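You operate a simulated robot arm through the tools that you are given. There is no shell and no other tool.

You are at the controls of a simulated robot arm. One attempt, no reset.

JOB
Sift the grit, lift the yellow sieve off and put one scoop of clean grit in the grey bucket.
Fine: work the yellow frame to and fro till the sieve shows clean grit; sieve on the steel stand, scoop out of it there, scoop back on its spot; the sliding tray stays shut with the dust; spill none. Set down upright: scoop.

The check looks at the end state, three seconds after you hand in, the way a careful person would. Anything else that was tipped, shoved, dropped, spilled or broken makes it a failure.

ROBOT AND FRAMES
A 7-joint arm with a two-finger parallel gripper, fixed in place. Base frame: the origin is at the foot of the arm, x ahead of it, y to its left, z up. Readings come in m, degrees, newtons and seconds.
With the tool pointing down near the work surface it reaches from about 0.26 to 0.5 m from the base axis. Its first joint turns from -166.0 to 166.0 degrees. Payload 3.91 kg.
The TCP is the grasp point between the finger pads, 0.03 m short of the fingertips. In the tool frame z runs along the fingers and y along their closing line. The gripper opens to 0.11 m. The fingers are 0.02 m wide and 0.01 m thick; the gripper's body (0.048 by 0.112 m) begins 0.055 m behind the TCP.
Orientation is that of the tool frame in the base frame, as [roll, pitch, yaw] about the fixed x, y, z axes, in that order (R = Rz(yaw) Ry(pitch) Rx(roll)). With the fingers straight down and closing along the base's y, the tool's x points along the base's -x, its y along +y and its z along -z.

CONTROLS
- The arm moves only by the tool step_arm. Its argument "moves" is a list of rows, each a list of 7 numbers: the turn, a rotation vector about the tool's x, y, z in units of 45 degrees (1.0 is 45 degrees), then the shift along the tool's x, y, z in units of 500 mm (1.0 is 500 mm), then the finger opening in m, from 0 to 0.11. In form: [[rx, ry, rz, x, y, z, hand], ...]. A call has 1 to 20 rows; each row is the pose to reach, as a shift and turn from the pose commanded when the call began, along the tool's axes at that moment. A call with a number of a shift or a turn outside -1 to 1 is refused whole. Rows are played at 5 a second. More than 0.05 m and 8.6 degrees between two rows, or a gripper value outside its range, and nothing of the call is played. A pose out of reach is approached as far as the arm can. The call stops where the force on the tool passes 40 N (or 10 N more than at its start, if that is more) or the arm is blocked; 0.2 s more then pass. The fingers move at their own pace (about 0.153 m/s each) and stop on an object; they squeeze with about 38 N. The grip force told is the motor's: it shows also when the fingers shut on nothing. Time passes only in rows, and 0.2 s behind the last, so rows that repeat a pose let the fingers close. The reply holds the time, the measured pose of the TCP, the force on the tool along the base axes, the opening and the grip force, in the units named above and with some noise, with the torque about the TCP (base axes, N m) and any sound that the robot's microphone picked up.
- Cameras (640 x 400 px; columns grow to the right, rows downward): "scene" is fixed at [0.2162, -0.4986, 1.4469]; the picture's right is [0.81, -0.59, 0.00], its down [0.47, 0.65, -0.60] and it looks along [0.35, 0.48, 0.80] (base axes); focal length 214 px, centre (320, 200). "wrist" rides on the gripper at [0.077, 0.007, -0.114] in the tool frame; the picture's right is [-0.09, 1.00, 0.00], its down [-0.80, -0.07, -0.59] and it looks along [-0.59, -0.05, 0.80] (tool axes); focal length 270 px, centre (320, 200). There is no depth. A picture from a camera that has moved, and an enlarged one, comes with that camera's place and axes in the base frame and with its lens. The place of the scene camera against the robot may be out by one fixed shift of up to 0.018 m in any direction.
- grab_frame(camera): a new picture of that camera. It takes no simulated time.
- move_column(by): slides the trunk up (or, below 0, down) by that many m; the arm rides with it, the base frame stays. It gives what a move gives, with no picture.
- close_up(camera, box): a new picture of the part [left, top, right, bottom] of that camera's present view, enlarged. It takes no simulated time.
- finish_job(): hands the job in; it is judged then, once.

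Places have to be worked out from the pictures, the camera data and where the tool is seen. Open the gripper and draw the arm clear of the work before you hand the job in, unless the task says otherwise.

The tools are called as name(argument=value, ...) on one line, values as JSON. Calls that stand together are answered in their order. step_arm: Moves the arm, as the interface text tells. Its arguments: {"type":"object","properties":{"moves":{"type":"array","items":{"type":"array","items":{"type":"number"}}}},"required":["moves"]} The other tools are called the same way: move_column (by) slides the trunk up or down; grab_frame (camera) takes a picture; close_up (camera, box) takes an enlarged picture of a part of a camera's view; finish_job () hands the job in.

At the start:

```text
time_s: 0.0
position: [0.336, -0.3317, 1.3178]
tcp_rot: [180.0, 0.0, 180.0]
contact_force: [-0.2, -0.7, 0.0]
moment: [0.03, -0.02, 0.04]
opening: 0.11
finger_force: 0.1
trunk travel left (down, up): [-0.55, 0.06]
```

scene: 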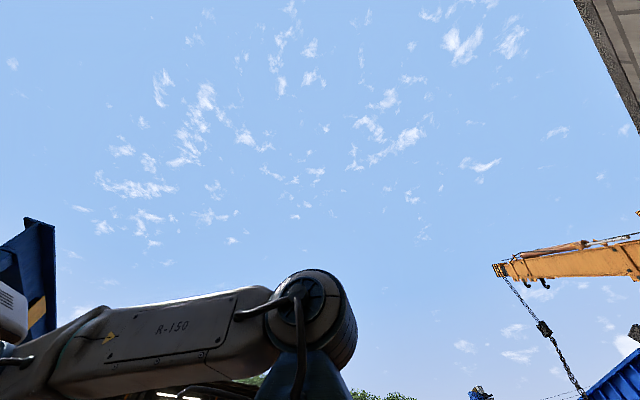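
wrist: 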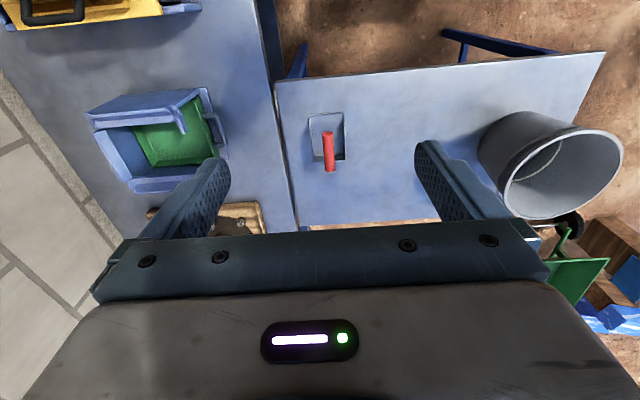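

The scene camera points at the sky, so I'll have to rely on the wrist camera. First I take a fresh wrist picture and enlarged parts to see the layout.

grab_frame(camera="wrist")

close_up(camera="wrist", box=[0, 0, 320, 240])

close_up(camera="wrist", box=[260, 0, 640, 240])

grab_frame(camera="scene")

```text
taken
camera wrist: at [0.2589, -0.325, 1.4326], right [0.09, 1.0, 0.0], down [0.8, -0.07, 0.59], along [0.59, -0.05, -0.8], focal length 270 px, centre (320, 200)
```

wrist: 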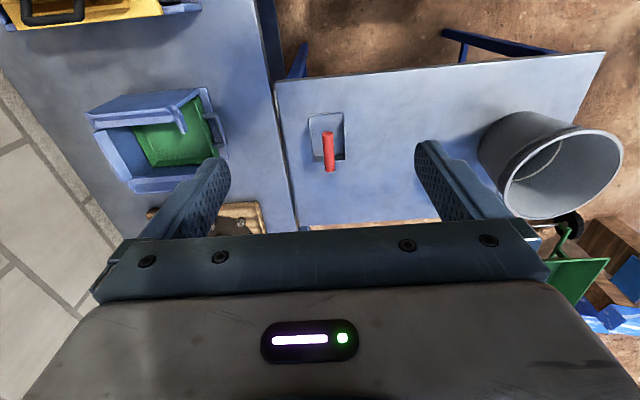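

```text
1.67 times, centred on (160, 120) of wrist
camera zoom: at [0.2589, -0.325, 1.4326], right [0.09, 1.0, 0.0], down [0.8, -0.07, 0.59], along [0.59, -0.05, -0.8], focal length 450 px, centre (587, 333)
```

zoom: 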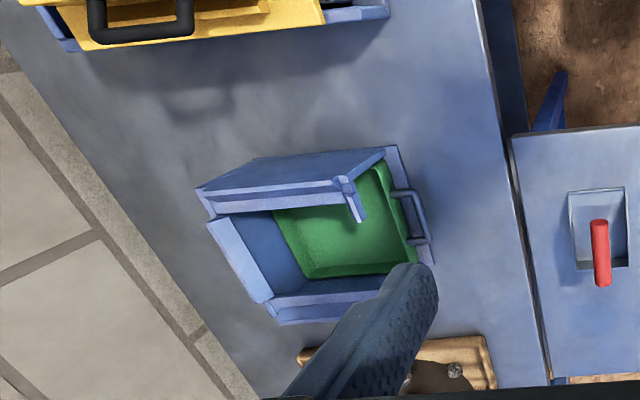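

```text
1.67 times, centred on (450, 120) of wrist
camera zoom: at [0.2589, -0.325, 1.4326], right [0.09, 1.0, 0.0], down [0.8, -0.07, 0.59], along [0.59, -0.05, -0.8], focal length 450 px, centre (103, 333)
```

zoom: 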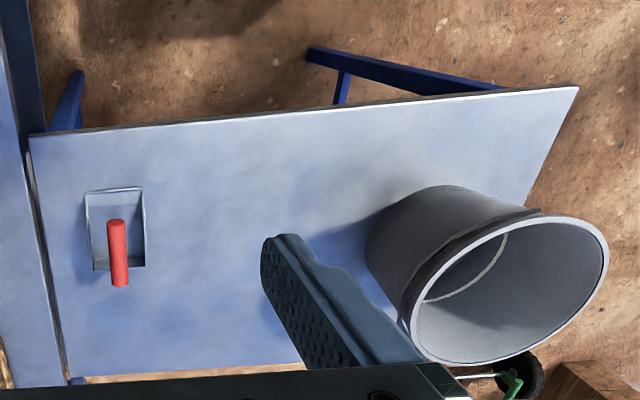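

```text
taken
```

scene: 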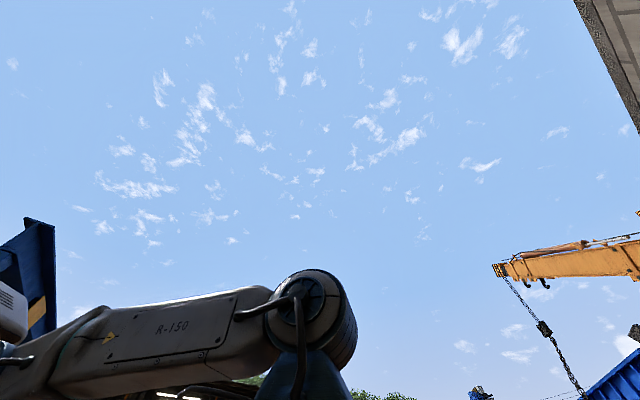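

The picture's right is base +y and its top looks straight down by the base; the yellow sieve is upper left, a red-handled scoop and the grey bucket are on a steel plate. I shift the camera sideways to triangulate heights.

step_arm(moves=[[0, 0, 0, 0.0, -0.08, 0, 0.11], [0, 0, 0, 0.05, -0.16, 0, 0.11], [0, 0, 0, 0.1, -0.2, 0, 0.11], [0, 0, 0, 0.1, -0.2, 0, 0.11]])

grab_frame(camera="wrist")

```text
time_s: 1.0
position: [0.285, -0.432, 1.3176]
tcp_rot: [-179.9, 0.0, 180.0]
contact_force: [-0.3, 0.6, -0.1]
moment: [0.04, -0.03, -0.01]
opening: 0.1103
finger_force: 0.1
trunk travel left (down, up): [-0.55, 0.06]
```

```text
taken
camera wrist: at [0.2084, -0.425, 1.4319], right [0.09, 1.0, 0.0], down [0.8, -0.07, 0.59], along [0.59, -0.05, -0.8], focal length 270 px, centre (320, 200)
```

wrist: 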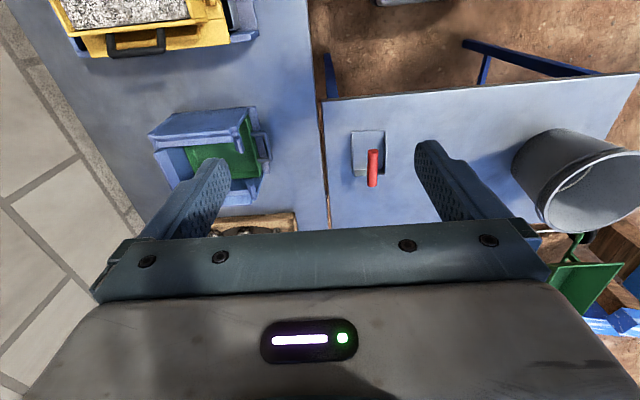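

Triangulating gives the yellow sieve's handle at about (0.24, -0.72, 0.95) and the scoop at about (0.53, -0.33, 0.89). I move the camera nearer to the sieve and test the reach.

step_arm(moves=[[0, 0, 0, 0.08, -0.04, 0, 0.11], [0, 0, 0, 0.16, -0.08, 0, 0.11], [0, 0, 0, 0.24, -0.12, 0, 0.11], [0, 0, 0, 0.3, -0.16, 0, 0.11], [0, 0, 0, 0.3, -0.2, 0, 0.11], [0, 0, 0, 0.3, -0.2, 0, 0.11]])

grab_frame(camera="wrist")

close_up(camera="wrist", box=[100, 0, 420, 200])

```text
time_s: 2.4
position: [0.135, -0.533, 1.3193]
tcp_rot: [-179.9, -0.1, 180.0]
contact_force: [-0.8, 0.6, 0.0]
moment: [0.0, 0.03, 0.0]
opening: 0.1098
finger_force: 0.0
trunk travel left (down, up): [-0.55, 0.06]
```

```text
taken
camera wrist: at [0.0578, -0.5256, 1.4335], right [0.09, 1.0, 0.0], down [0.8, -0.07, 0.59], along [0.59, -0.05, -0.8], focal length 270 px, centre (320, 200)
```

wrist: 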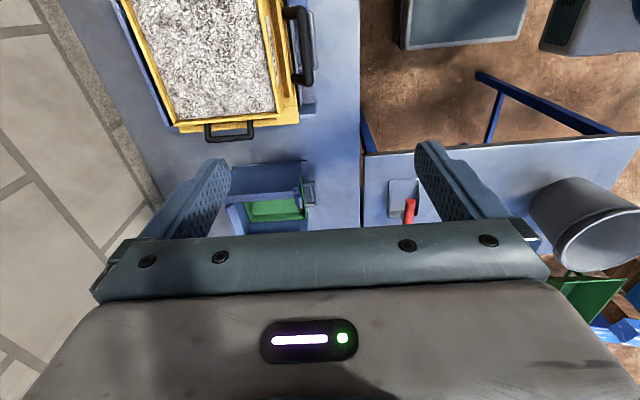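

```text
2.00 times, centred on (260, 100) of wrist
camera zoom: at [0.0578, -0.5256, 1.4335], right [0.09, 1.0, 0.0], down [0.8, -0.07, 0.59], along [0.59, -0.05, -0.8], focal length 541 px, centre (440, 400)
```

zoom: 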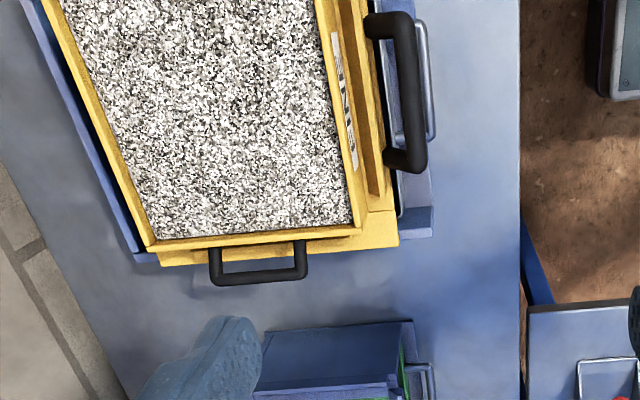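

The sieve is a big yellow frame with grit, with one black handle on its +x side and a larger one on its +y side. I tilt the tool so the camera looks straight down for an undistorted map of the area.

step_arm(moves=[[0, 0.16, 0, -0.04, 0.0, 0, 0.11], [0, 0.32, 0, -0.08, 0, 0, 0.11], [0, 0.48, 0, -0.12, 0, 0, 0.11], [0, 0.64, 0, -0.16, 0, 0, 0.11], [0, 0.8, 0, -0.2, 0, 0, 0.11], [0, 0.8, 0, -0.2, 0, 0, 0.11]])

grab_frame(camera="wrist")

```text
time_s: 3.8
position: [0.2347, -0.5319, 1.3189]
tcp_rot: [180.0, -36.1, 179.9]
contact_force: [-0.6, 0.2, 0.3]
moment: [0.05, 0.03, -0.01]
opening: 0.1101
finger_force: 0.1
trunk travel left (down, up): [-0.55, 0.06]
```

```text
taken
camera wrist: at [0.2404, -0.525, 1.4557], right [0.07, 1.0, -0.05], down [1.0, -0.07, 0.01], along [0.01, -0.05, -1.0], focal length 270 px, centre (320, 200)
```

wrist: 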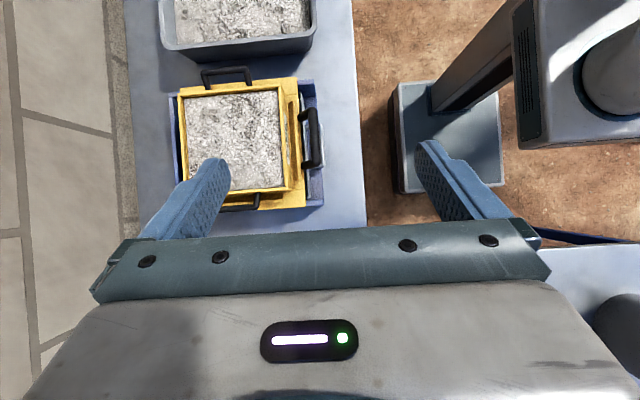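

Looking straight down, the sieve frame is centred near (0.13, -0.71), with handles on ±x and +y, and there is a grey box of grit behind it. I look closer at this view before moving on.

close_up(camera="wrist", box=[130, 0, 370, 150])

close_up(camera="wrist", box=[130, 70, 370, 220])

close_up(camera="wrist", box=[360, 0, 640, 240])

```text
2.67 times, centred on (250, 75) of wrist
camera zoom: at [0.2404, -0.525, 1.4557], right [0.07, 1.0, -0.05], down [1.0, -0.07, 0.01], along [0.01, -0.05, -1.0], focal length 721 px, centre (507, 533)
```

zoom: 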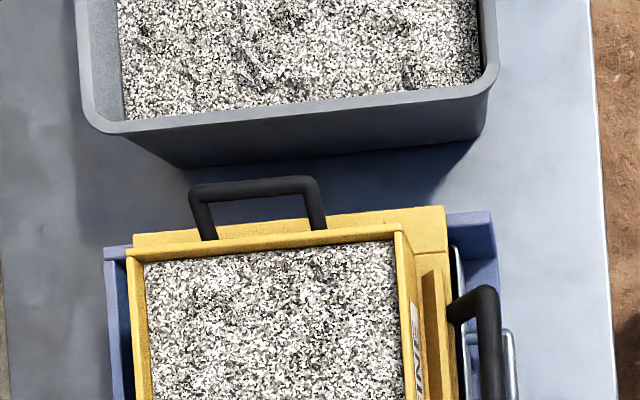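

```text
2.67 times, centred on (250, 145) of wrist
camera zoom: at [0.2404, -0.525, 1.4557], right [0.07, 1.0, -0.05], down [1.0, -0.07, 0.01], along [0.01, -0.05, -1.0], focal length 721 px, centre (507, 347)
```

zoom: 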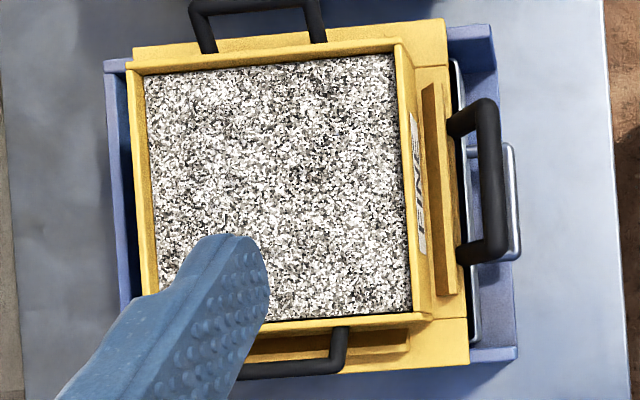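

```text
1.67 times, centred on (500, 120) of wrist
camera zoom: at [0.2404, -0.525, 1.4557], right [0.07, 1.0, -0.05], down [1.0, -0.07, 0.01], along [0.01, -0.05, -1.0], focal length 450 px, centre (20, 333)
```

zoom: 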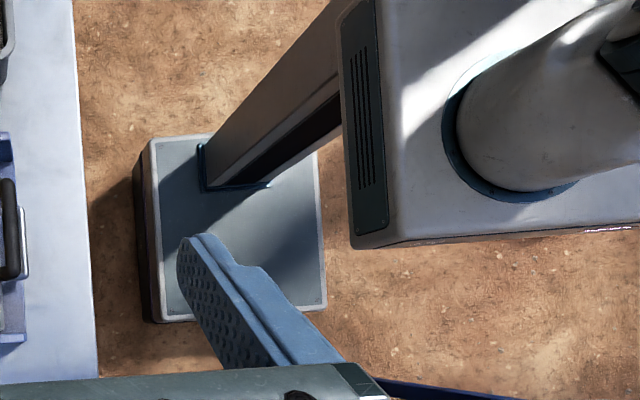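

The trunk carriage sits on the right. Now I shift the straight-down camera along +x, +y to map the blue box with the green part, the scoop and the bucket.

step_arm(moves=[[0, 0, 0, -0.065, 0.06, -0.047, 0.11], [0, 0, 0, -0.13, 0.12, -0.094, 0.11], [0, 0, 0, -0.195, 0.18, -0.141, 0.11], [0, 0, 0, -0.26, 0.24, -0.188, 0.11], [0, 0, 0, -0.3236, 0.3, -0.2352, 0.11], [0, 0, 0, -0.3236, 0.3, -0.2352, 0.11]])

grab_frame(camera="wrist")

close_up(camera="wrist", box=[60, 0, 300, 150])

close_up(camera="wrist", box=[280, 0, 640, 225])

```text
time_s: 5.2
position: [0.3482, -0.427, 1.3042]
tcp_rot: [180.0, -36.0, -180.0]
contact_force: [0.3, -0.1, 0.7]
moment: [0.03, -0.03, 0.02]
opening: 0.1098
finger_force: 0.2
out of reach, approached as far as the arm can: row 2, 3, 4, 5, 6
trunk travel left (down, up): [-0.55, 0.06]
```

```text
taken
camera wrist: at [0.3539, -0.4207, 1.4436], right [0.07, 1.0, -0.05], down [1.0, -0.07, 0.01], along [0.01, -0.05, -1.0], focal length 270 px, centre (320, 200)
```

wrist: 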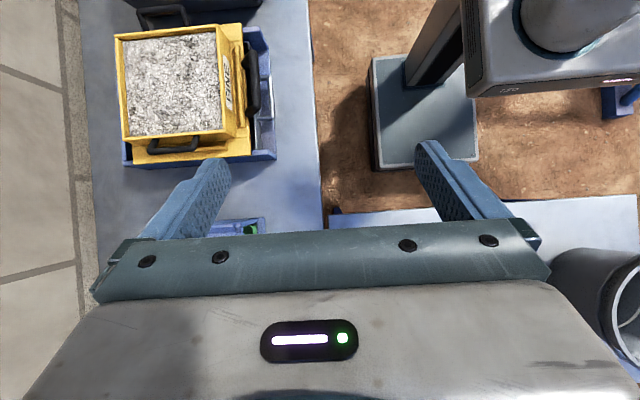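

```text
2.67 times, centred on (180, 75) of wrist
camera zoom: at [0.3539, -0.4207, 1.4436], right [0.07, 1.0, -0.05], down [1.0, -0.07, 0.01], along [0.01, -0.05, -1.0], focal length 721 px, centre (693, 533)
```

zoom: 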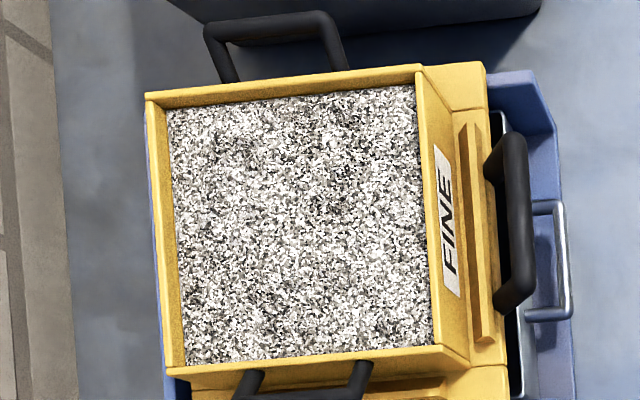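

```text
1.78 times, centred on (460, 112) of wrist
camera zoom: at [0.3539, -0.4207, 1.4436], right [0.07, 1.0, -0.05], down [1.0, -0.07, 0.01], along [0.01, -0.05, -1.0], focal length 480 px, centre (71, 356)
```

zoom: 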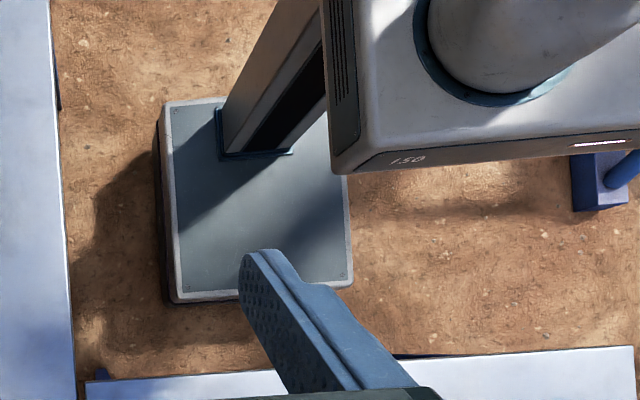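

The sieve carries a "FINE" label, and that pose was beyond the reach. I go back inward, untilt the tool, and then search for the steel stand around the robot.

step_arm(moves=[[0, -0.15, 0, 0.065, 0.0, 0.047, 0.11], [0, -0.3, 0, 0.13, 0, 0.094, 0.11], [0, -0.45, 0, 0.195, 0, 0.141, 0.11], [0, -0.6, 0, 0.26, 0, 0.188, 0.11], [0, -0.75, 0, 0.3236, 0, 0.2352, 0.11], [0, -0.8, 0, 0.3236, 0, 0.2352, 0.11], [0, -0.8, 0, 0.3236, 0, 0.2352, 0.11]])

grab_frame(camera="wrist")

```text
time_s: 6.8
position: [0.1501, -0.4271, 1.3065]
tcp_rot: [180.0, 0.0, -180.0]
contact_force: [0.1, 0.5, 1.0]
moment: [0.0, -0.02, 0.02]
opening: 0.11
finger_force: 0.0
trunk travel left (down, up): [-0.55, 0.06]
```

```text
taken
camera wrist: at [0.0727, -0.4201, 1.4214], right [0.09, 1.0, 0.0], down [0.8, -0.07, 0.6], along [0.59, -0.05, -0.8], focal length 270 px, centre (320, 200)
```

wrist: 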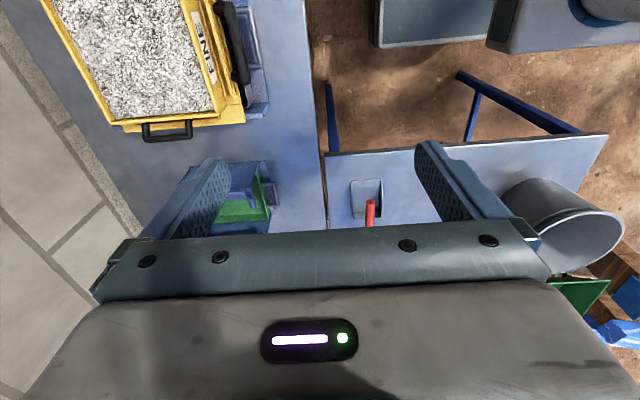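

Rows that ran out of reach reset the commanded pose to where the arm got. I yaw the tool by 45° so the camera looks outward to the +x/-y quadrant.

step_arm(moves=[[0, 0, 0.17, 0, 0.04, 0, 0.11], [0, 0, 0.34, 0, 0.08, 0, 0.11], [0, 0, 0.51, 0, 0.12, 0, 0.11], [0, 0, 0.68, 0, 0.16, 0, 0.11], [0, 0, 0.85, 0, 0.2, 0, 0.11], [0, 0, 1.0, 0, 0.2, 0, 0.11], [0, 0, 1.0, 0, 0.2, 0, 0.11]])

grab_frame(camera="wrist")

```text
time_s: 8.4
position: [0.149, -0.3271, 1.3064]
tcp_rot: [180.0, 0.0, 134.9]
contact_force: [0.2, -0.1, -0.7]
moment: [0.02, -0.02, 0.0]
opening: 0.11
finger_force: 0.1
trunk travel left (down, up): [-0.55, 0.06]
```

```text
taken
camera wrist: at [0.1002, -0.2675, 1.4205], right [0.77, 0.64, 0.0], down [0.52, -0.62, 0.59], along [0.38, -0.46, -0.8], focal length 270 px, centre (320, 200)
```

wrist: 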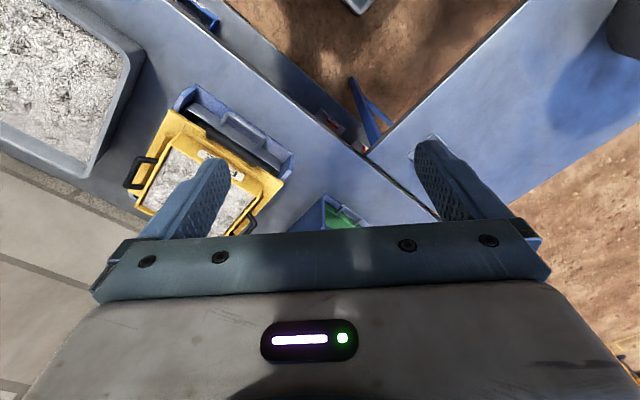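

To see farther out past the gripper I tilt the tool outward by about 27°.

step_arm(moves=[[0, -0.15, 0, 0, 0, 0, 0.11], [0, -0.3, 0, 0, 0, 0, 0.11], [0, -0.45, 0, 0, 0, 0, 0.11], [0, -0.6, 0, 0, 0, 0, 0.11], [0, -0.6, 0, 0, 0, 0, 0.11]])

grab_frame(camera="wrist")

close_up(camera="wrist", box=[120, 0, 440, 200])

```text
time_s: 9.6
position: [0.1498, -0.3269, 1.3076]
tcp_rot: [-180.0, 27.1, 135.0]
contact_force: [0.0, -0.3, -0.2]
moment: [0.01, -0.01, 0.01]
opening: 0.1101
finger_force: 0.1
trunk travel left (down, up): [-0.55, 0.06]
```

```text
taken
camera wrist: at [0.0695, -0.2366, 1.3732], right [0.76, 0.65, 0.04], down [0.26, -0.36, 0.89], along [0.59, -0.67, -0.45], focal length 270 px, centre (320, 200)
```

wrist: 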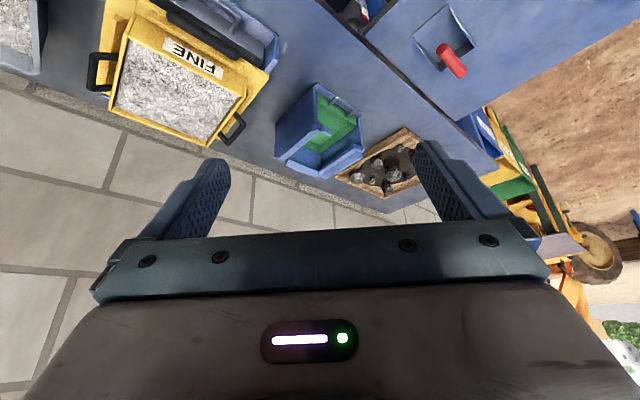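

```text
2.00 times, centred on (280, 100) of wrist
camera zoom: at [0.0695, -0.2366, 1.3732], right [0.76, 0.65, 0.04], down [0.26, -0.36, 0.89], along [0.59, -0.67, -0.45], focal length 541 px, centre (400, 400)
```

zoom: 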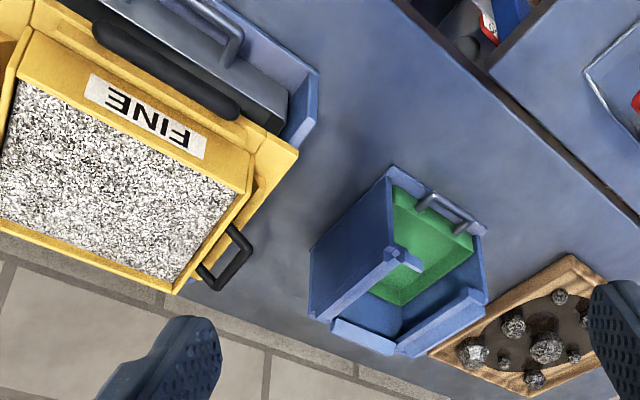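

The blue box with green felt and the wooden rock tray look like props; the steel stand isn't visible yet. I swing round further to look at the sieve from the robot side and at the -x part of the bench.

step_arm(moves=[[0.076, 0, 0.148, 0.042, -0.047, -0.0215, 0.11], [0.152, 0, 0.297, 0.084, -0.094, -0.043, 0.11], [0.228, 0, 0.445, 0.126, -0.141, -0.0645, 0.11], [0.303, 0, 0.593, 0.168, -0.188, -0.086, 0.11], [0.379, 0, 0.742, 0.21, -0.235, -0.1075, 0.11], [0.455, 0, 0.89, 0.252, -0.283, -0.129, 0.11], [0.455, 0, 0.89, 0.252, -0.283, -0.129, 0.11]])

grab_frame(camera="wrist")

close_up(camera="wrist", box=[250, 0, 490, 150])

```text
time_s: 10.7
position: [0.0772, -0.3377, 1.2917]
tcp_rot: [-178.5, 23.8, 114.6]
contact_force: [0.2, 0.5, 0.0]
moment: [0.01, -0.07, 0.03]
opening: 0.1101
finger_force: 0.1
trunk travel left (down, up): [-0.55, 0.06]
stopped in row 5: the arm was blocked; the commanded pose is now the measured one
```

```text
taken
camera wrist: at [0.0381, -0.2265, 1.3654], right [0.94, 0.33, 0.01], down [0.16, -0.47, 0.87], along [0.29, -0.82, -0.49], focal length 270 px, centre (320, 200)
```

wrist: 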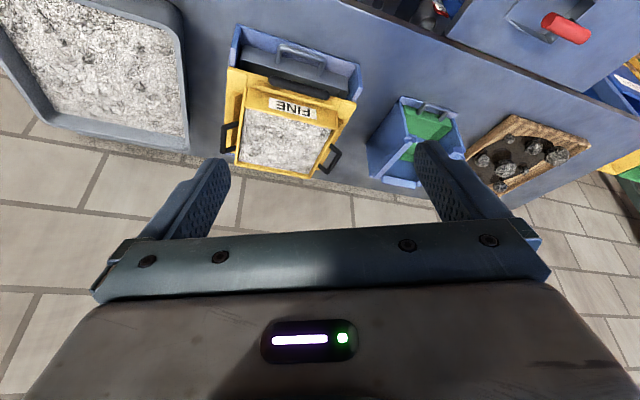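

```text
2.67 times, centred on (370, 75) of wrist
camera zoom: at [0.0381, -0.2265, 1.3654], right [0.94, 0.33, 0.01], down [0.16, -0.47, 0.87], along [0.29, -0.82, -0.49], focal length 721 px, centre (187, 533)
```

zoom: 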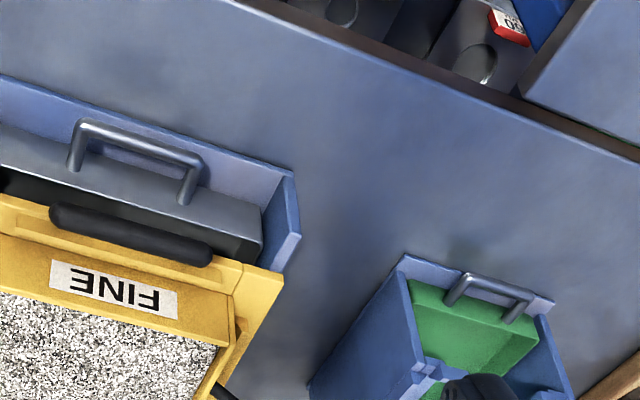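

The arm was blocked there (probably a joint limit); the bench on this side shows only the grit box, sieve rig, green-felt box and rock tray. I untilt and swing round towards the +y side to look for the stand.

step_arm(moves=[[0, 0.15, 0, 0, 0, 0, 0.11], [0, 0.3, 0, 0, 0, 0, 0.11], [0, 0.45, 0, 0, 0, 0, 0.11], [0, 0.529, 0, 0, 0, 0, 0.11], [0, 0.529, 0, 0, 0, 0, 0.11]])

```text
time_s: 11.9
position: [0.0765, -0.3363, 1.292]
tcp_rot: [-178.5, 0.2, 114.0]
contact_force: [0.2, -0.4, -1.1]
moment: [0.02, 0.01, -0.02]
opening: 0.1099
finger_force: 0.1
trunk travel left (down, up): [-0.55, 0.06]
```

Now I arc inward of the bench towards +x, yawing so that the camera keeps looking outward.

step_arm(moves=[[0, 0, -0.16, -0.004, 0.08, 0, 0.11], [0, 0, -0.33, -0.008, 0.16, 0, 0.11], [0, 0, -0.5, -0.012, 0.24, 0, 0.11], [0, 0, -0.67, -0.016, 0.32, 0, 0.11], [0, 0, -0.83, -0.02, 0.4, 0, 0.11], [0, 0, -1.0, -0.024, 0.479, 0, 0.11], [0, 0, -1.0, -0.024, 0.479, 0, 0.11]])

```text
time_s: 13.5
position: [0.2988, -0.2498, 1.2874]
tcp_rot: [-178.8, -0.7, 159.0]
contact_force: [1.0, 0.9, -0.2]
moment: [0.0, -0.02, -0.03]
opening: 0.11
finger_force: 0.0
trunk travel left (down, up): [-0.55, 0.06]
```

Continuing the arc towards +y.

step_arm(moves=[[0, 0, -0.11, 0.015, 0.077, 0, 0.11], [0, 0, -0.22, 0.03, 0.155, 0, 0.11], [0, 0, -0.33, 0.046, 0.232, 0, 0.11], [0, 0, -0.44, 0.061, 0.31, 0, 0.11], [0, 0, -0.55, 0.077, 0.387, 0, 0.11], [0, 0, -0.66, 0.092, 0.465, 0, 0.11], [0, 0, -0.77, 0.107, 0.542, 0, 0.11], [0, 0, -0.88, 0.123, 0.62, 0, 0.11], [0, 0, -1.0, 0.138, 0.697, 0, 0.11], [0, 0, -1.0, 0.138, 0.697, 0, 0.11]])

grab_frame(camera="wrist")

```text
time_s: 15.7
position: [0.3606, 0.0987, 1.2819]
tcp_rot: [-179.9, -1.3, -155.9]
contact_force: [0.2, -0.5, -0.8]
moment: [-0.02, 0.04, -0.05]
opening: 0.11
finger_force: 0.0
trunk travel left (down, up): [-0.55, 0.06]
```

```text
taken
camera wrist: at [0.291, 0.0764, 1.3969], right [-0.32, 0.95, -0.01], down [0.77, 0.27, 0.58], along [0.55, 0.18, -0.82], focal length 270 px, centre (320, 200)
```

wrist: 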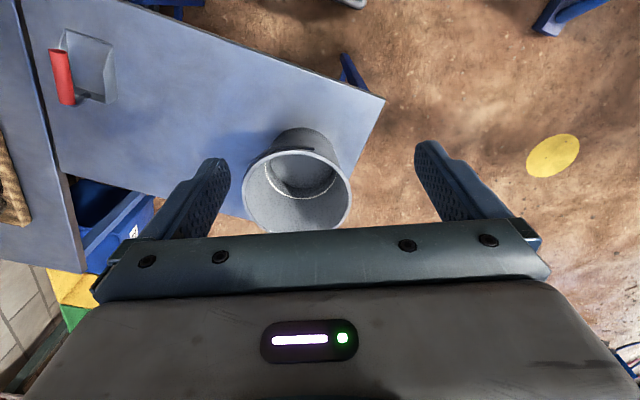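

Bucket and scoop are seen from here; something else shows at the top edge toward +y. I keep swinging round.

step_arm(moves=[[0, 0, -0.11, 0.017, 0.071, 0, 0.11], [0, 0, -0.22, 0.034, 0.142, 0, 0.11], [0, 0, -0.33, 0.051, 0.213, 0, 0.11], [0, 0, -0.44, 0.068, 0.284, 0, 0.11], [0, 0, -0.55, 0.085, 0.354, 0, 0.11], [0, 0, -0.66, 0.102, 0.425, 0, 0.11], [0, 0, -0.77, 0.119, 0.496, 0, 0.11], [0, 0, -0.88, 0.136, 0.567, 0, 0.11], [0, 0, -1.0, 0.153, 0.638, 0, 0.11], [0, 0, -1.0, 0.153, 0.638, 0, 0.11]])

grab_frame(camera="wrist")

```text
time_s: 17.9
position: [0.1609, 0.3604, 1.2827]
tcp_rot: [179.2, -1.1, -111.0]
contact_force: [1.3, -0.2, -0.2]
moment: [0.01, 0.0, -0.03]
opening: 0.1099
finger_force: 0.0
trunk travel left (down, up): [-0.55, 0.06]
```

```text
taken
camera wrist: at [0.1302, 0.2927, 1.3985], right [-0.9, 0.44, 0.01], down [0.37, 0.73, 0.58], along [0.24, 0.52, -0.82], focal length 270 px, centre (320, 200)
```

wrist: 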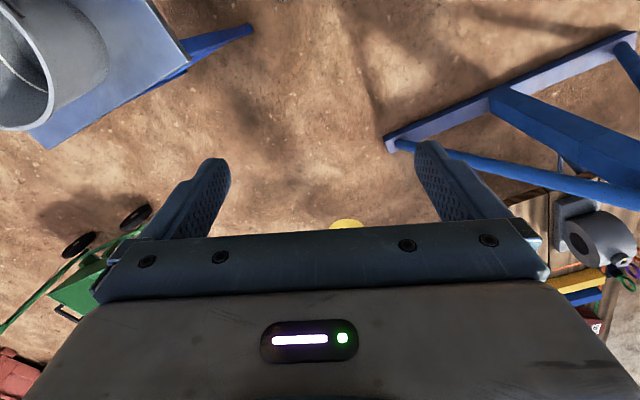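

A blue trestle appears at upper right. I continue the turn towards -x on the +y side.

step_arm(moves=[[0, 0, -0.11, 0.035, 0.072, 0, 0.11], [0, 0, -0.22, 0.07, 0.145, 0, 0.11], [0, 0, -0.33, 0.105, 0.217, 0, 0.11], [0, 0, -0.44, 0.14, 0.29, 0, 0.11], [0, 0, -0.55, 0.174, 0.362, 0, 0.11], [0, 0, -0.66, 0.209, 0.434, 0, 0.11], [0, 0, -0.77, 0.244, 0.507, 0, 0.11], [0, 0, -0.88, 0.279, 0.58, 0, 0.11], [0, 0, -1.0, 0.314, 0.651, 0, 0.11], [0, 0, -1.0, 0.314, 0.651, 0, 0.11]])

grab_frame(camera="wrist")

```text
time_s: 20.1
position: [-0.1885, 0.3383, 1.2854]
tcp_rot: [178.3, -0.8, -67.4]
contact_force: [0.1, 0.9, 0.3]
moment: [0.0, 0.0, 0.0]
opening: 0.11
finger_force: 0.1
trunk travel left (down, up): [-0.55, 0.06]
```

```text
taken
camera wrist: at [-0.1626, 0.268, 1.4004], right [-0.95, -0.3, 0.03], down [-0.23, 0.78, 0.58], along [-0.2, 0.55, -0.81], focal length 270 px, centre (320, 200)
```

wrist: 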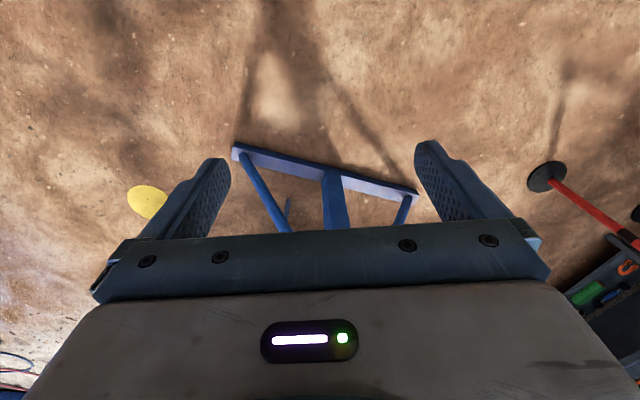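

The blue A-frame is on the floor far away (about y=0.94), so it is background. I check the remaining sector behind the robot before concluding what the "steel stand" is.

step_arm(moves=[[0, -0.15, 0, 0, 0, 0, 0.11], [0, -0.3, 0, 0, 0, 0, 0.11], [0, -0.45, 0, 0, 0, 0, 0.11], [0, -0.6, 0, 0, 0, 0, 0.11], [0, -0.6, 0, 0, 0, 0, 0.11]])

grab_frame(camera="wrist")

```text
time_s: 20.9
position: [-0.1492, 0.382, 1.2619]
tcp_rot: [169.7, 11.9, -74.4]
contact_force: [0.4, -0.6, -0.4]
moment: [0.02, 0.0, 0.02]
opening: 0.11
finger_force: 0.1
trunk travel left (down, up): [-0.55, 0.06]
stopped in row 3: the arm was blocked; the commanded pose is now the measured one
```

```text
taken
camera wrist: at [-0.1088, 0.2908, 1.357], right [-0.96, -0.22, 0.19], down [-0.01, 0.69, 0.72], along [-0.29, 0.69, -0.66], focal length 270 px, centre (320, 200)
```

wrist: 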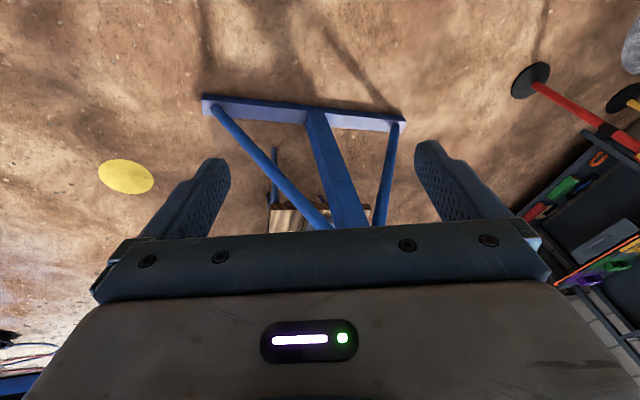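

The A-frame is a background post. I level the tool again and look at the sector behind the robot.

step_arm(moves=[[0.114, 0.132, 0, 0, 0, 0, 0.11], [0.229, 0.264, 0, 0, 0, 0, 0.11], [0.229, 0.264, 0, 0, 0, 0, 0.11]])

```text
time_s: 21.6
position: [-0.1507, 0.3809, 1.2626]
tcp_rot: [-179.9, 0.1, -73.2]
contact_force: [-1.0, 0.3, -0.6]
moment: [0.0, 0.01, 0.02]
opening: 0.1101
finger_force: 0.0
trunk travel left (down, up): [-0.55, 0.06]
```

Rotating on towards -x.

step_arm(moves=[[0, 0, -0.11, 0.045, 0.067, 0, 0.11], [0, 0, -0.22, 0.09, 0.134, 0, 0.11], [0, 0, -0.33, 0.134, 0.2, 0, 0.11], [0, 0, -0.44, 0.179, 0.268, 0, 0.11], [0, 0, -0.55, 0.224, 0.334, 0, 0.11], [0, 0, -0.66, 0.269, 0.401, 0, 0.11], [0, 0, -0.77, 0.313, 0.468, 0, 0.11], [0, 0, -0.88, 0.358, 0.535, 0, 0.11], [0, 0, -1.0, 0.403, 0.602, 0, 0.11], [0, 0, -1.0, 0.403, 0.602, 0, 0.11]])

grab_frame(camera="wrist")

```text
time_s: 22.5
position: [-0.1567, 0.3566, 1.2524]
tcp_rot: [179.4, -1.4, -71.8]
contact_force: [0.9, 0.6, -0.6]
moment: [-0.03, -0.03, -0.04]
opening: 0.1098
finger_force: 0.0
trunk travel left (down, up): [-0.55, 0.06]
stopped in row 4: the arm was blocked; the commanded pose is now the measured one
```

```text
taken
camera wrist: at [-0.1381, 0.2833, 1.3686], right [-0.97, -0.23, 0.01], down [-0.18, 0.8, 0.57], along [-0.14, 0.56, -0.82], focal length 270 px, centre (320, 200)
```

wrist: 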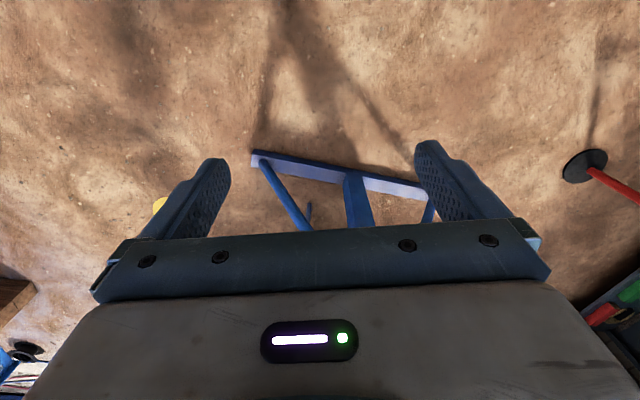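

Blocked again; the remaining sector behind is not usable, so the "steel stand" must be the light steel table on blue trestle legs that holds the scoop and bucket. I go back towards it.

step_arm(moves=[[0, 0, 0.11, 0.022, -0.067, -0.011, 0.11], [0, 0, 0.22, 0.044, -0.134, -0.022, 0.11], [0, 0, 0.33, 0.066, -0.2, -0.033, 0.11], [0, 0, 0.44, 0.088, -0.268, -0.044, 0.11], [0, 0, 0.55, 0.11, -0.335, -0.055, 0.11], [0, 0, 0.66, 0.132, -0.4, -0.066, 0.11], [0, 0, 0.77, 0.154, -0.468, -0.077, 0.11], [0, 0, 0.88, 0.176, -0.535, -0.088, 0.11], [0, 0, 0.88, 0.198, -0.602, -0.1, 0.11], [0, 0, 0.88, 0.198, -0.602, -0.1, 0.11]])

```text
time_s: 24.7
position: [0.1595, 0.3546, 1.3017]
tcp_rot: [-179.5, -1.2, -111.2]
contact_force: [0.1, -0.7, -0.1]
moment: [0.03, -0.02, -0.01]
opening: 0.11
finger_force: 0.1
trunk travel left (down, up): [-0.55, 0.06]
```

step_arm(moves=[[0, 0, 0.11, 0.046, -0.066, 0, 0.11], [0, 0, 0.22, 0.092, -0.131, 0, 0.11], [0, 0, 0.33, 0.138, -0.197, 0, 0.11], [0, 0, 0.44, 0.184, -0.262, 0, 0.11], [0, 0, 0.55, 0.23, -0.328, 0, 0.11], [0, 0, 0.66, 0.276, -0.393, 0, 0.11], [0, 0, 0.77, 0.322, -0.459, 0, 0.11], [0, 0, 0.88, 0.368, -0.524, 0, 0.11], [0, 0, 1.0, 0.414, -0.59, 0, 0.11], [0, 0, 1.0, 0.414, -0.59, 0, 0.11]])

grab_frame(camera="wrist")

```text
time_s: 26.9
position: [0.3617, 0.057, 1.3099]
tcp_rot: [-178.8, -0.6, -156.2]
contact_force: [0.4, 1.4, -1.1]
moment: [0.01, -0.01, 0.02]
opening: 0.1101
finger_force: 0.0
trunk travel left (down, up): [-0.55, 0.06]
```

```text
taken
camera wrist: at [0.288, 0.0355, 1.4251], right [-0.32, 0.95, -0.02], down [0.76, 0.27, 0.59], along [0.56, 0.17, -0.81], focal length 270 px, centre (320, 200)
```

wrist: 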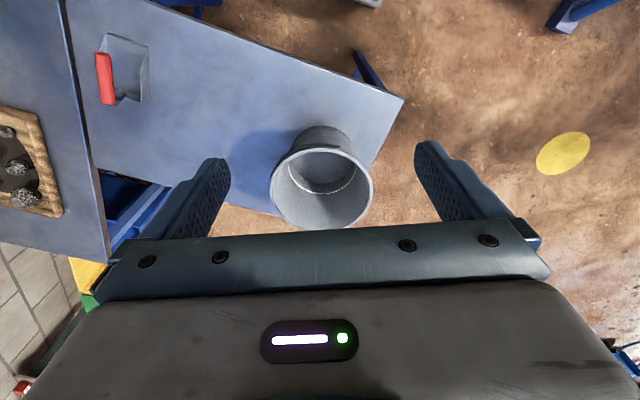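

This confirms the steel table (stand) spans roughly x 0.38–0.77, y -0.42–0.23 with clear space between scoop and bucket. I now head back toward the sieve with the tool level.

step_arm(moves=[[0, 0, 0.07, 0.045, -0.064, 0, 0.11], [0, 0, 0.14, 0.09, -0.128, 0, 0.11], [0, 0, 0.21, 0.135, -0.192, 0, 0.11], [0, 0, 0.28, 0.18, -0.256, 0, 0.11], [0, 0, 0.35, 0.225, -0.32, 0, 0.11], [-0.01, -0.01, 0.42, 0.27, -0.384, 0, 0.11], [-0.02, -0.01, 0.49, 0.315, -0.448, 0, 0.11], [-0.027, -0.013, 0.53, 0.36, -0.512, 0, 0.11], [-0.027, -0.013, 0.53, 0.36, -0.512, 0, 0.11]])

grab_frame(camera="wrist")

```text
time_s: 28.9
position: [0.2974, -0.2515, 1.3166]
tcp_rot: [-179.9, 0.3, 180.0]
contact_force: [0.6, 0.9, -0.4]
moment: [0.02, 0.01, 0.0]
opening: 0.1102
finger_force: 0.0
trunk travel left (down, up): [-0.55, 0.06]
```

```text
taken
camera wrist: at [0.2205, -0.2436, 1.4304], right [0.09, 1.0, 0.0], down [0.8, -0.07, 0.6], along [0.6, -0.05, -0.8], focal length 270 px, centre (320, 200)
```

wrist: 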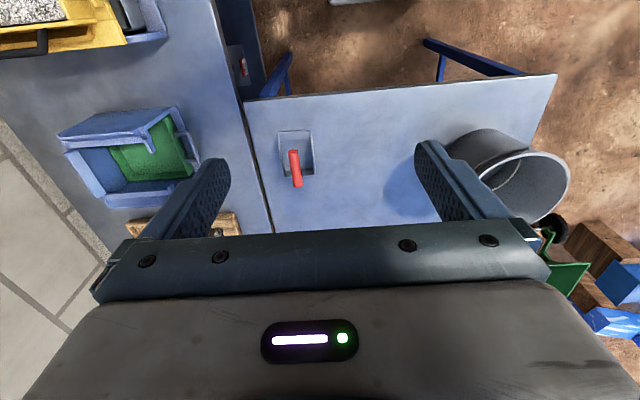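

Stand corner triangulates to about (0.397, 0.247, 0.816). I lower the trunk by 0.2 m to come nearer to the work and test the reach toward the sieve.

move_column(by=-0.2)

grab_frame(camera="wrist")

```text
time_s: 31.1
position: [0.2982, -0.2501, 1.1164]
tcp_rot: [-179.9, 0.2, -180.0]
contact_force: [-0.3, 0.6, 0.4]
moment: [-0.04, 0.0, -0.01]
opening: 0.1099
finger_force: 0.1
trunk travel left (down, up): [-0.35, 0.26]
```

```text
taken
camera wrist: at [0.2208, -0.2434, 1.2304], right [0.09, 1.0, 0.0], down [0.8, -0.07, 0.6], along [0.6, -0.05, -0.8], focal length 270 px, centre (320, 200)
```

wrist: 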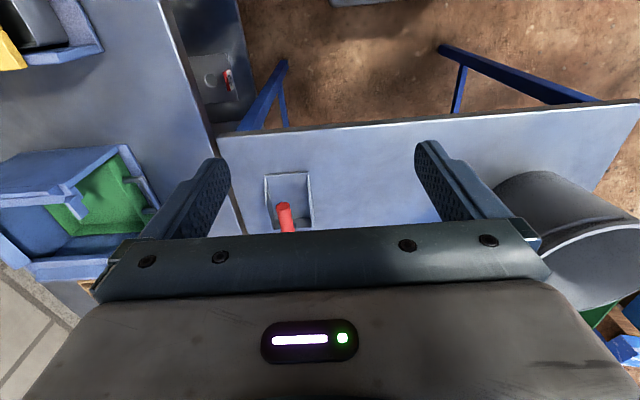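

Scoop handle's near end now triangulates to (0.495, -0.33, 0.866). I move towards the sieve's big handle at a safe height for a closer look.

step_arm(moves=[[0, 0, 0, 0.06, -0.067, 0, 0.11], [0, 0, 0, 0.12, -0.133, 0, 0.11], [0, 0, 0, 0.18, -0.2, 0, 0.11], [0, 0, 0, 0.24, -0.267, 0, 0.11], [0, 0, 0, 0.3, -0.333, 0, 0.11], [0, 0, 0, 0.356, -0.4, 0, 0.11], [0, 0, 0, 0.356, -0.4, 0, 0.11]])

grab_frame(camera="wrist")

```text
time_s: 32.7
position: [0.1199, -0.4522, 1.1164]
tcp_rot: [-179.9, 0.3, -180.0]
contact_force: [0.2, 0.5, -0.5]
moment: [0.01, -0.05, 0.01]
opening: 0.1101
finger_force: 0.1
trunk travel left (down, up): [-0.35, 0.26]
```

```text
taken
camera wrist: at [0.0428, -0.4443, 1.2305], right [0.09, 1.0, 0.0], down [0.8, -0.07, 0.6], along [0.6, -0.05, -0.8], focal length 270 px, centre (320, 200)
```

wrist: 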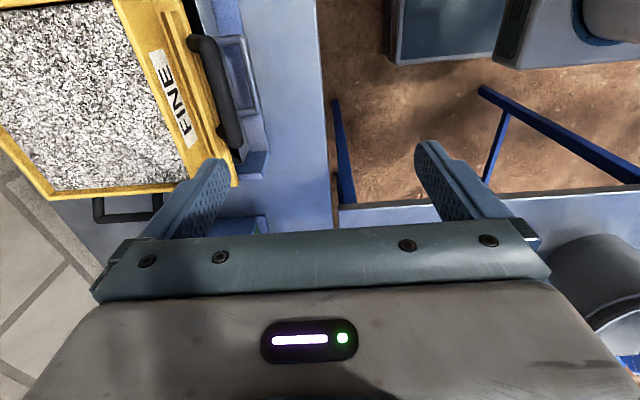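

The big handle's bar now triangulates to x 0.065–0.161 at y≈-0.547, z≈0.976. I enlarge this view to see the handle and its surroundings.

close_up(camera="wrist", box=[90, 0, 290, 125])

close_up(camera="wrist", box=[90, 80, 290, 205])

```text
3.20 times, centred on (190, 62) of wrist
camera zoom: at [0.0428, -0.4443, 1.2305], right [0.09, 1.0, 0.0], down [0.8, -0.07, 0.6], along [0.6, -0.05, -0.8], focal length 865 px, centre (736, 640)
```

zoom: 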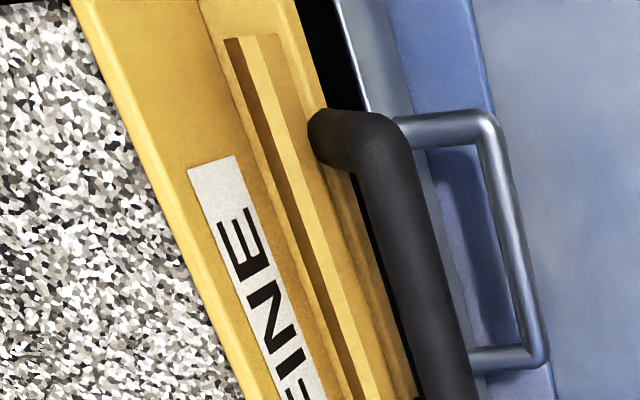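

```text
3.20 times, centred on (190, 142) of wrist
camera zoom: at [0.0428, -0.4443, 1.2305], right [0.09, 1.0, 0.0], down [0.8, -0.07, 0.6], along [0.6, -0.05, -0.8], focal length 865 px, centre (736, 384)
```

zoom: 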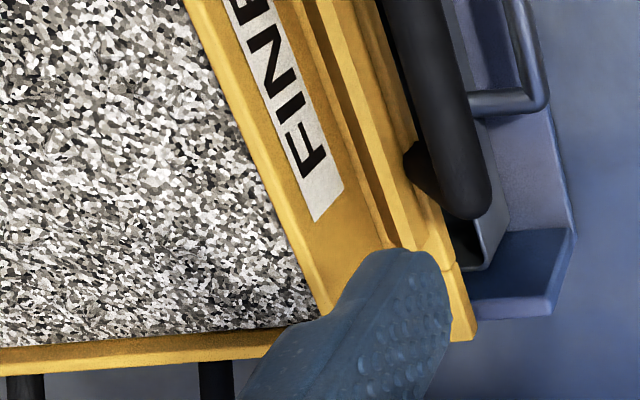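

The outer yellow frame carries the big handle, while the inner FINE sieve box has its own handles on ±x. I test how far out the arm can reach at this height by moving along -y well above the sieve.

step_arm(moves=[[0, 0, 0, 0, -0.08, 0, 0.11], [0, 0, 0, 0, -0.16, 0, 0.11], [0, 0, 0, 0, -0.24, 0, 0.11], [0, 0, 0, 0, -0.32, 0, 0.11], [0, 0, 0, 0, -0.4, 0, 0.11], [0, 0, 0, 0, -0.48, 0, 0.11], [0, 0, 0, 0, -0.48, 0, 0.11]])

grab_frame(camera="wrist")

```text
time_s: 34.3
position: [0.1189, -0.6036, 1.1112]
tcp_rot: [-179.9, 0.2, 180.0]
contact_force: [0.3, -0.3, 0.5]
moment: [0.0, -0.02, 0.03]
opening: 0.1099
finger_force: 0.0
out of reach, approached as far as the arm can: row 4, 5, 6, 7
trunk travel left (down, up): [-0.35, 0.26]
```

```text
taken
camera wrist: at [0.0415, -0.5965, 1.2261], right [0.09, 1.0, 0.0], down [0.8, -0.07, 0.6], along [0.6, -0.05, -0.8], focal length 270 px, centre (320, 200)
```

wrist: 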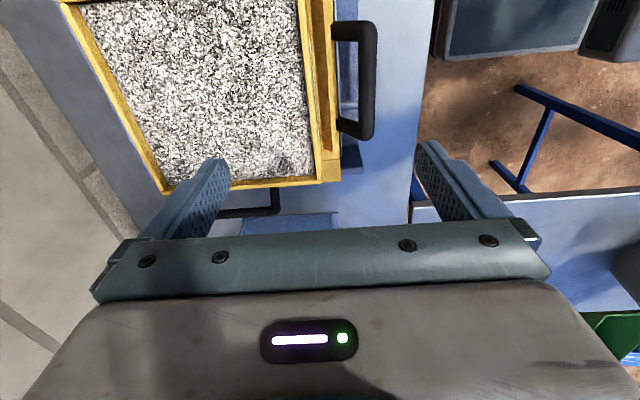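

At this trunk height the reach is r≈0.615 with the tool down. I raise the arm 0.1 m and push out again to learn which height relative to the trunk gives the longest reach.

step_arm(moves=[[0, 0, 0, 0, 0, -0.1, 0.11], [0, 0, 0, 0, 0, -0.2, 0.11], [0, 0, 0, 0, -0.08, -0.2, 0.11], [0, 0, 0, 0, -0.16, -0.2, 0.11], [0, 0, 0, 0, -0.24, -0.2, 0.11], [0, 0, 0, 0, -0.24, -0.2, 0.11]])

```text
time_s: 35.7
position: [0.1122, -0.5977, 1.1215]
tcp_rot: [-179.4, 0.3, -180.0]
contact_force: [-0.5, 2.4, 2.3]
moment: [-0.17, 0.0, -0.02]
opening: 0.11
finger_force: 0.0
out of reach, approached as far as the arm can: row 1, 2, 3, 4, 5, 6
trunk travel left (down, up): [-0.35, 0.26]
```

Going up shortens the reach, so the trunk should be higher relative to the tool. I raise the trunk 0.12 m, bring the tool down again and push outward.

move_column(by=0.12)

step_arm(moves=[[0, 0, 0, 0, 0, 0.08, 0.11], [0, 0, 0, 0, 0, 0.16, 0.11], [0, 0, 0, 0, 0, 0.24, 0.11], [0, 0, 0, 0, -0.08, 0.24, 0.11], [0, 0, 0, 0, -0.16, 0.24, 0.11], [0, 0, 0, 0, -0.24, 0.24, 0.11], [0, 0, 0, 0, -0.32, 0.24, 0.11], [0, 0, 0, 0, -0.32, 0.24, 0.11]])

```text
time_s: 37.2
position: [0.1122, -0.6007, 1.2387]
tcp_rot: [-179.9, 0.3, -179.9]
contact_force: [0.4, 0.2, -0.2]
moment: [-0.02, 0.02, -0.01]
opening: 0.1097
finger_force: 0.0
trunk travel left (down, up): [-0.47, 0.14]
```

```text
time_s: 39.0
position: [0.1127, -0.6735, 1.1114]
tcp_rot: [-179.8, 0.3, -180.0]
contact_force: [-0.2, -0.6, -0.3]
moment: [-0.03, 0.01, -0.03]
opening: 0.1099
finger_force: 0.0
out of reach, approached as far as the arm can: row 5, 6, 7, 8
trunk travel left (down, up): [-0.47, 0.14]
```

With the trunk at -0.08 the reach grew to r≈0.683; a sphere fit gives ~0.75 m at working height with the trunk fully up. I take a look from here at how the sieve box sits in its frame.

grab_frame(camera="wrist")

close_up(camera="wrist", box=[230, 60, 430, 185])

close_up(camera="wrist", box=[300, 0, 460, 100])

```text
taken
camera wrist: at [0.0353, -0.6651, 1.2257], right [0.09, 1.0, 0.0], down [0.8, -0.07, 0.6], along [0.6, -0.06, -0.8], focal length 270 px, centre (320, 200)
```

wrist: 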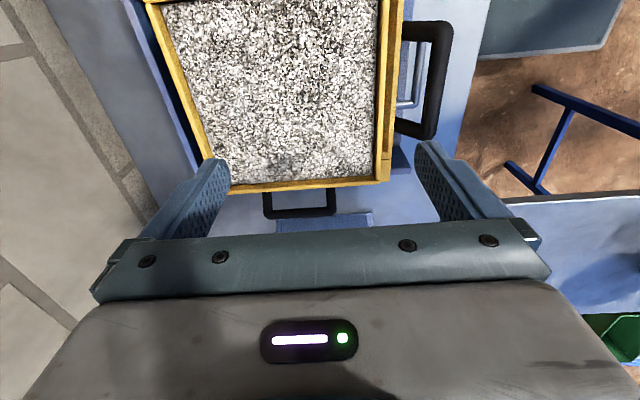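

```text
3.20 times, centred on (330, 122) of wrist
camera zoom: at [0.0353, -0.6651, 1.2257], right [0.09, 1.0, 0.0], down [0.8, -0.07, 0.6], along [0.6, -0.06, -0.8], focal length 865 px, centre (288, 448)
```

zoom: 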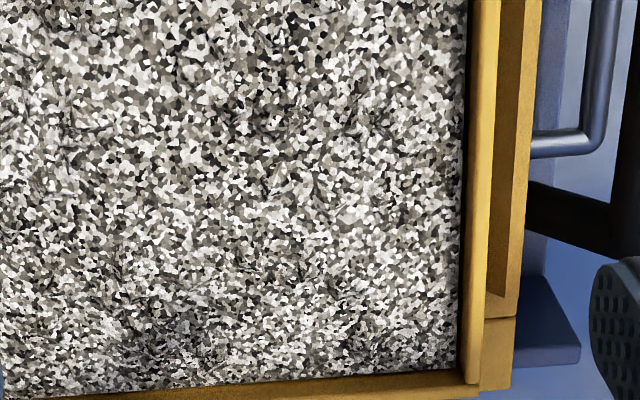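

```text
4.00 times, centred on (380, 50) of wrist
camera zoom: at [0.0353, -0.6651, 1.2257], right [0.09, 1.0, 0.0], down [0.8, -0.07, 0.6], along [0.6, -0.06, -0.8], focal length 1081 px, centre (80, 800)
```

zoom: 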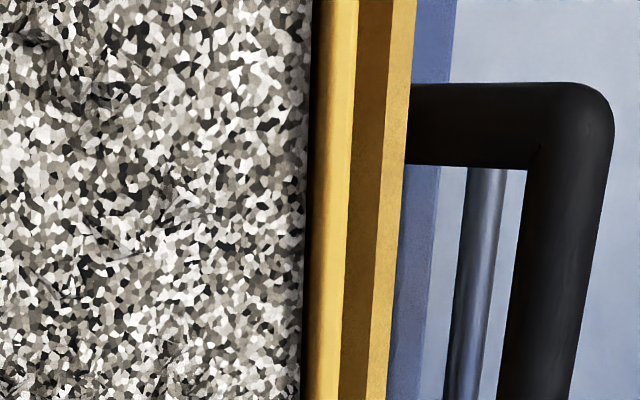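

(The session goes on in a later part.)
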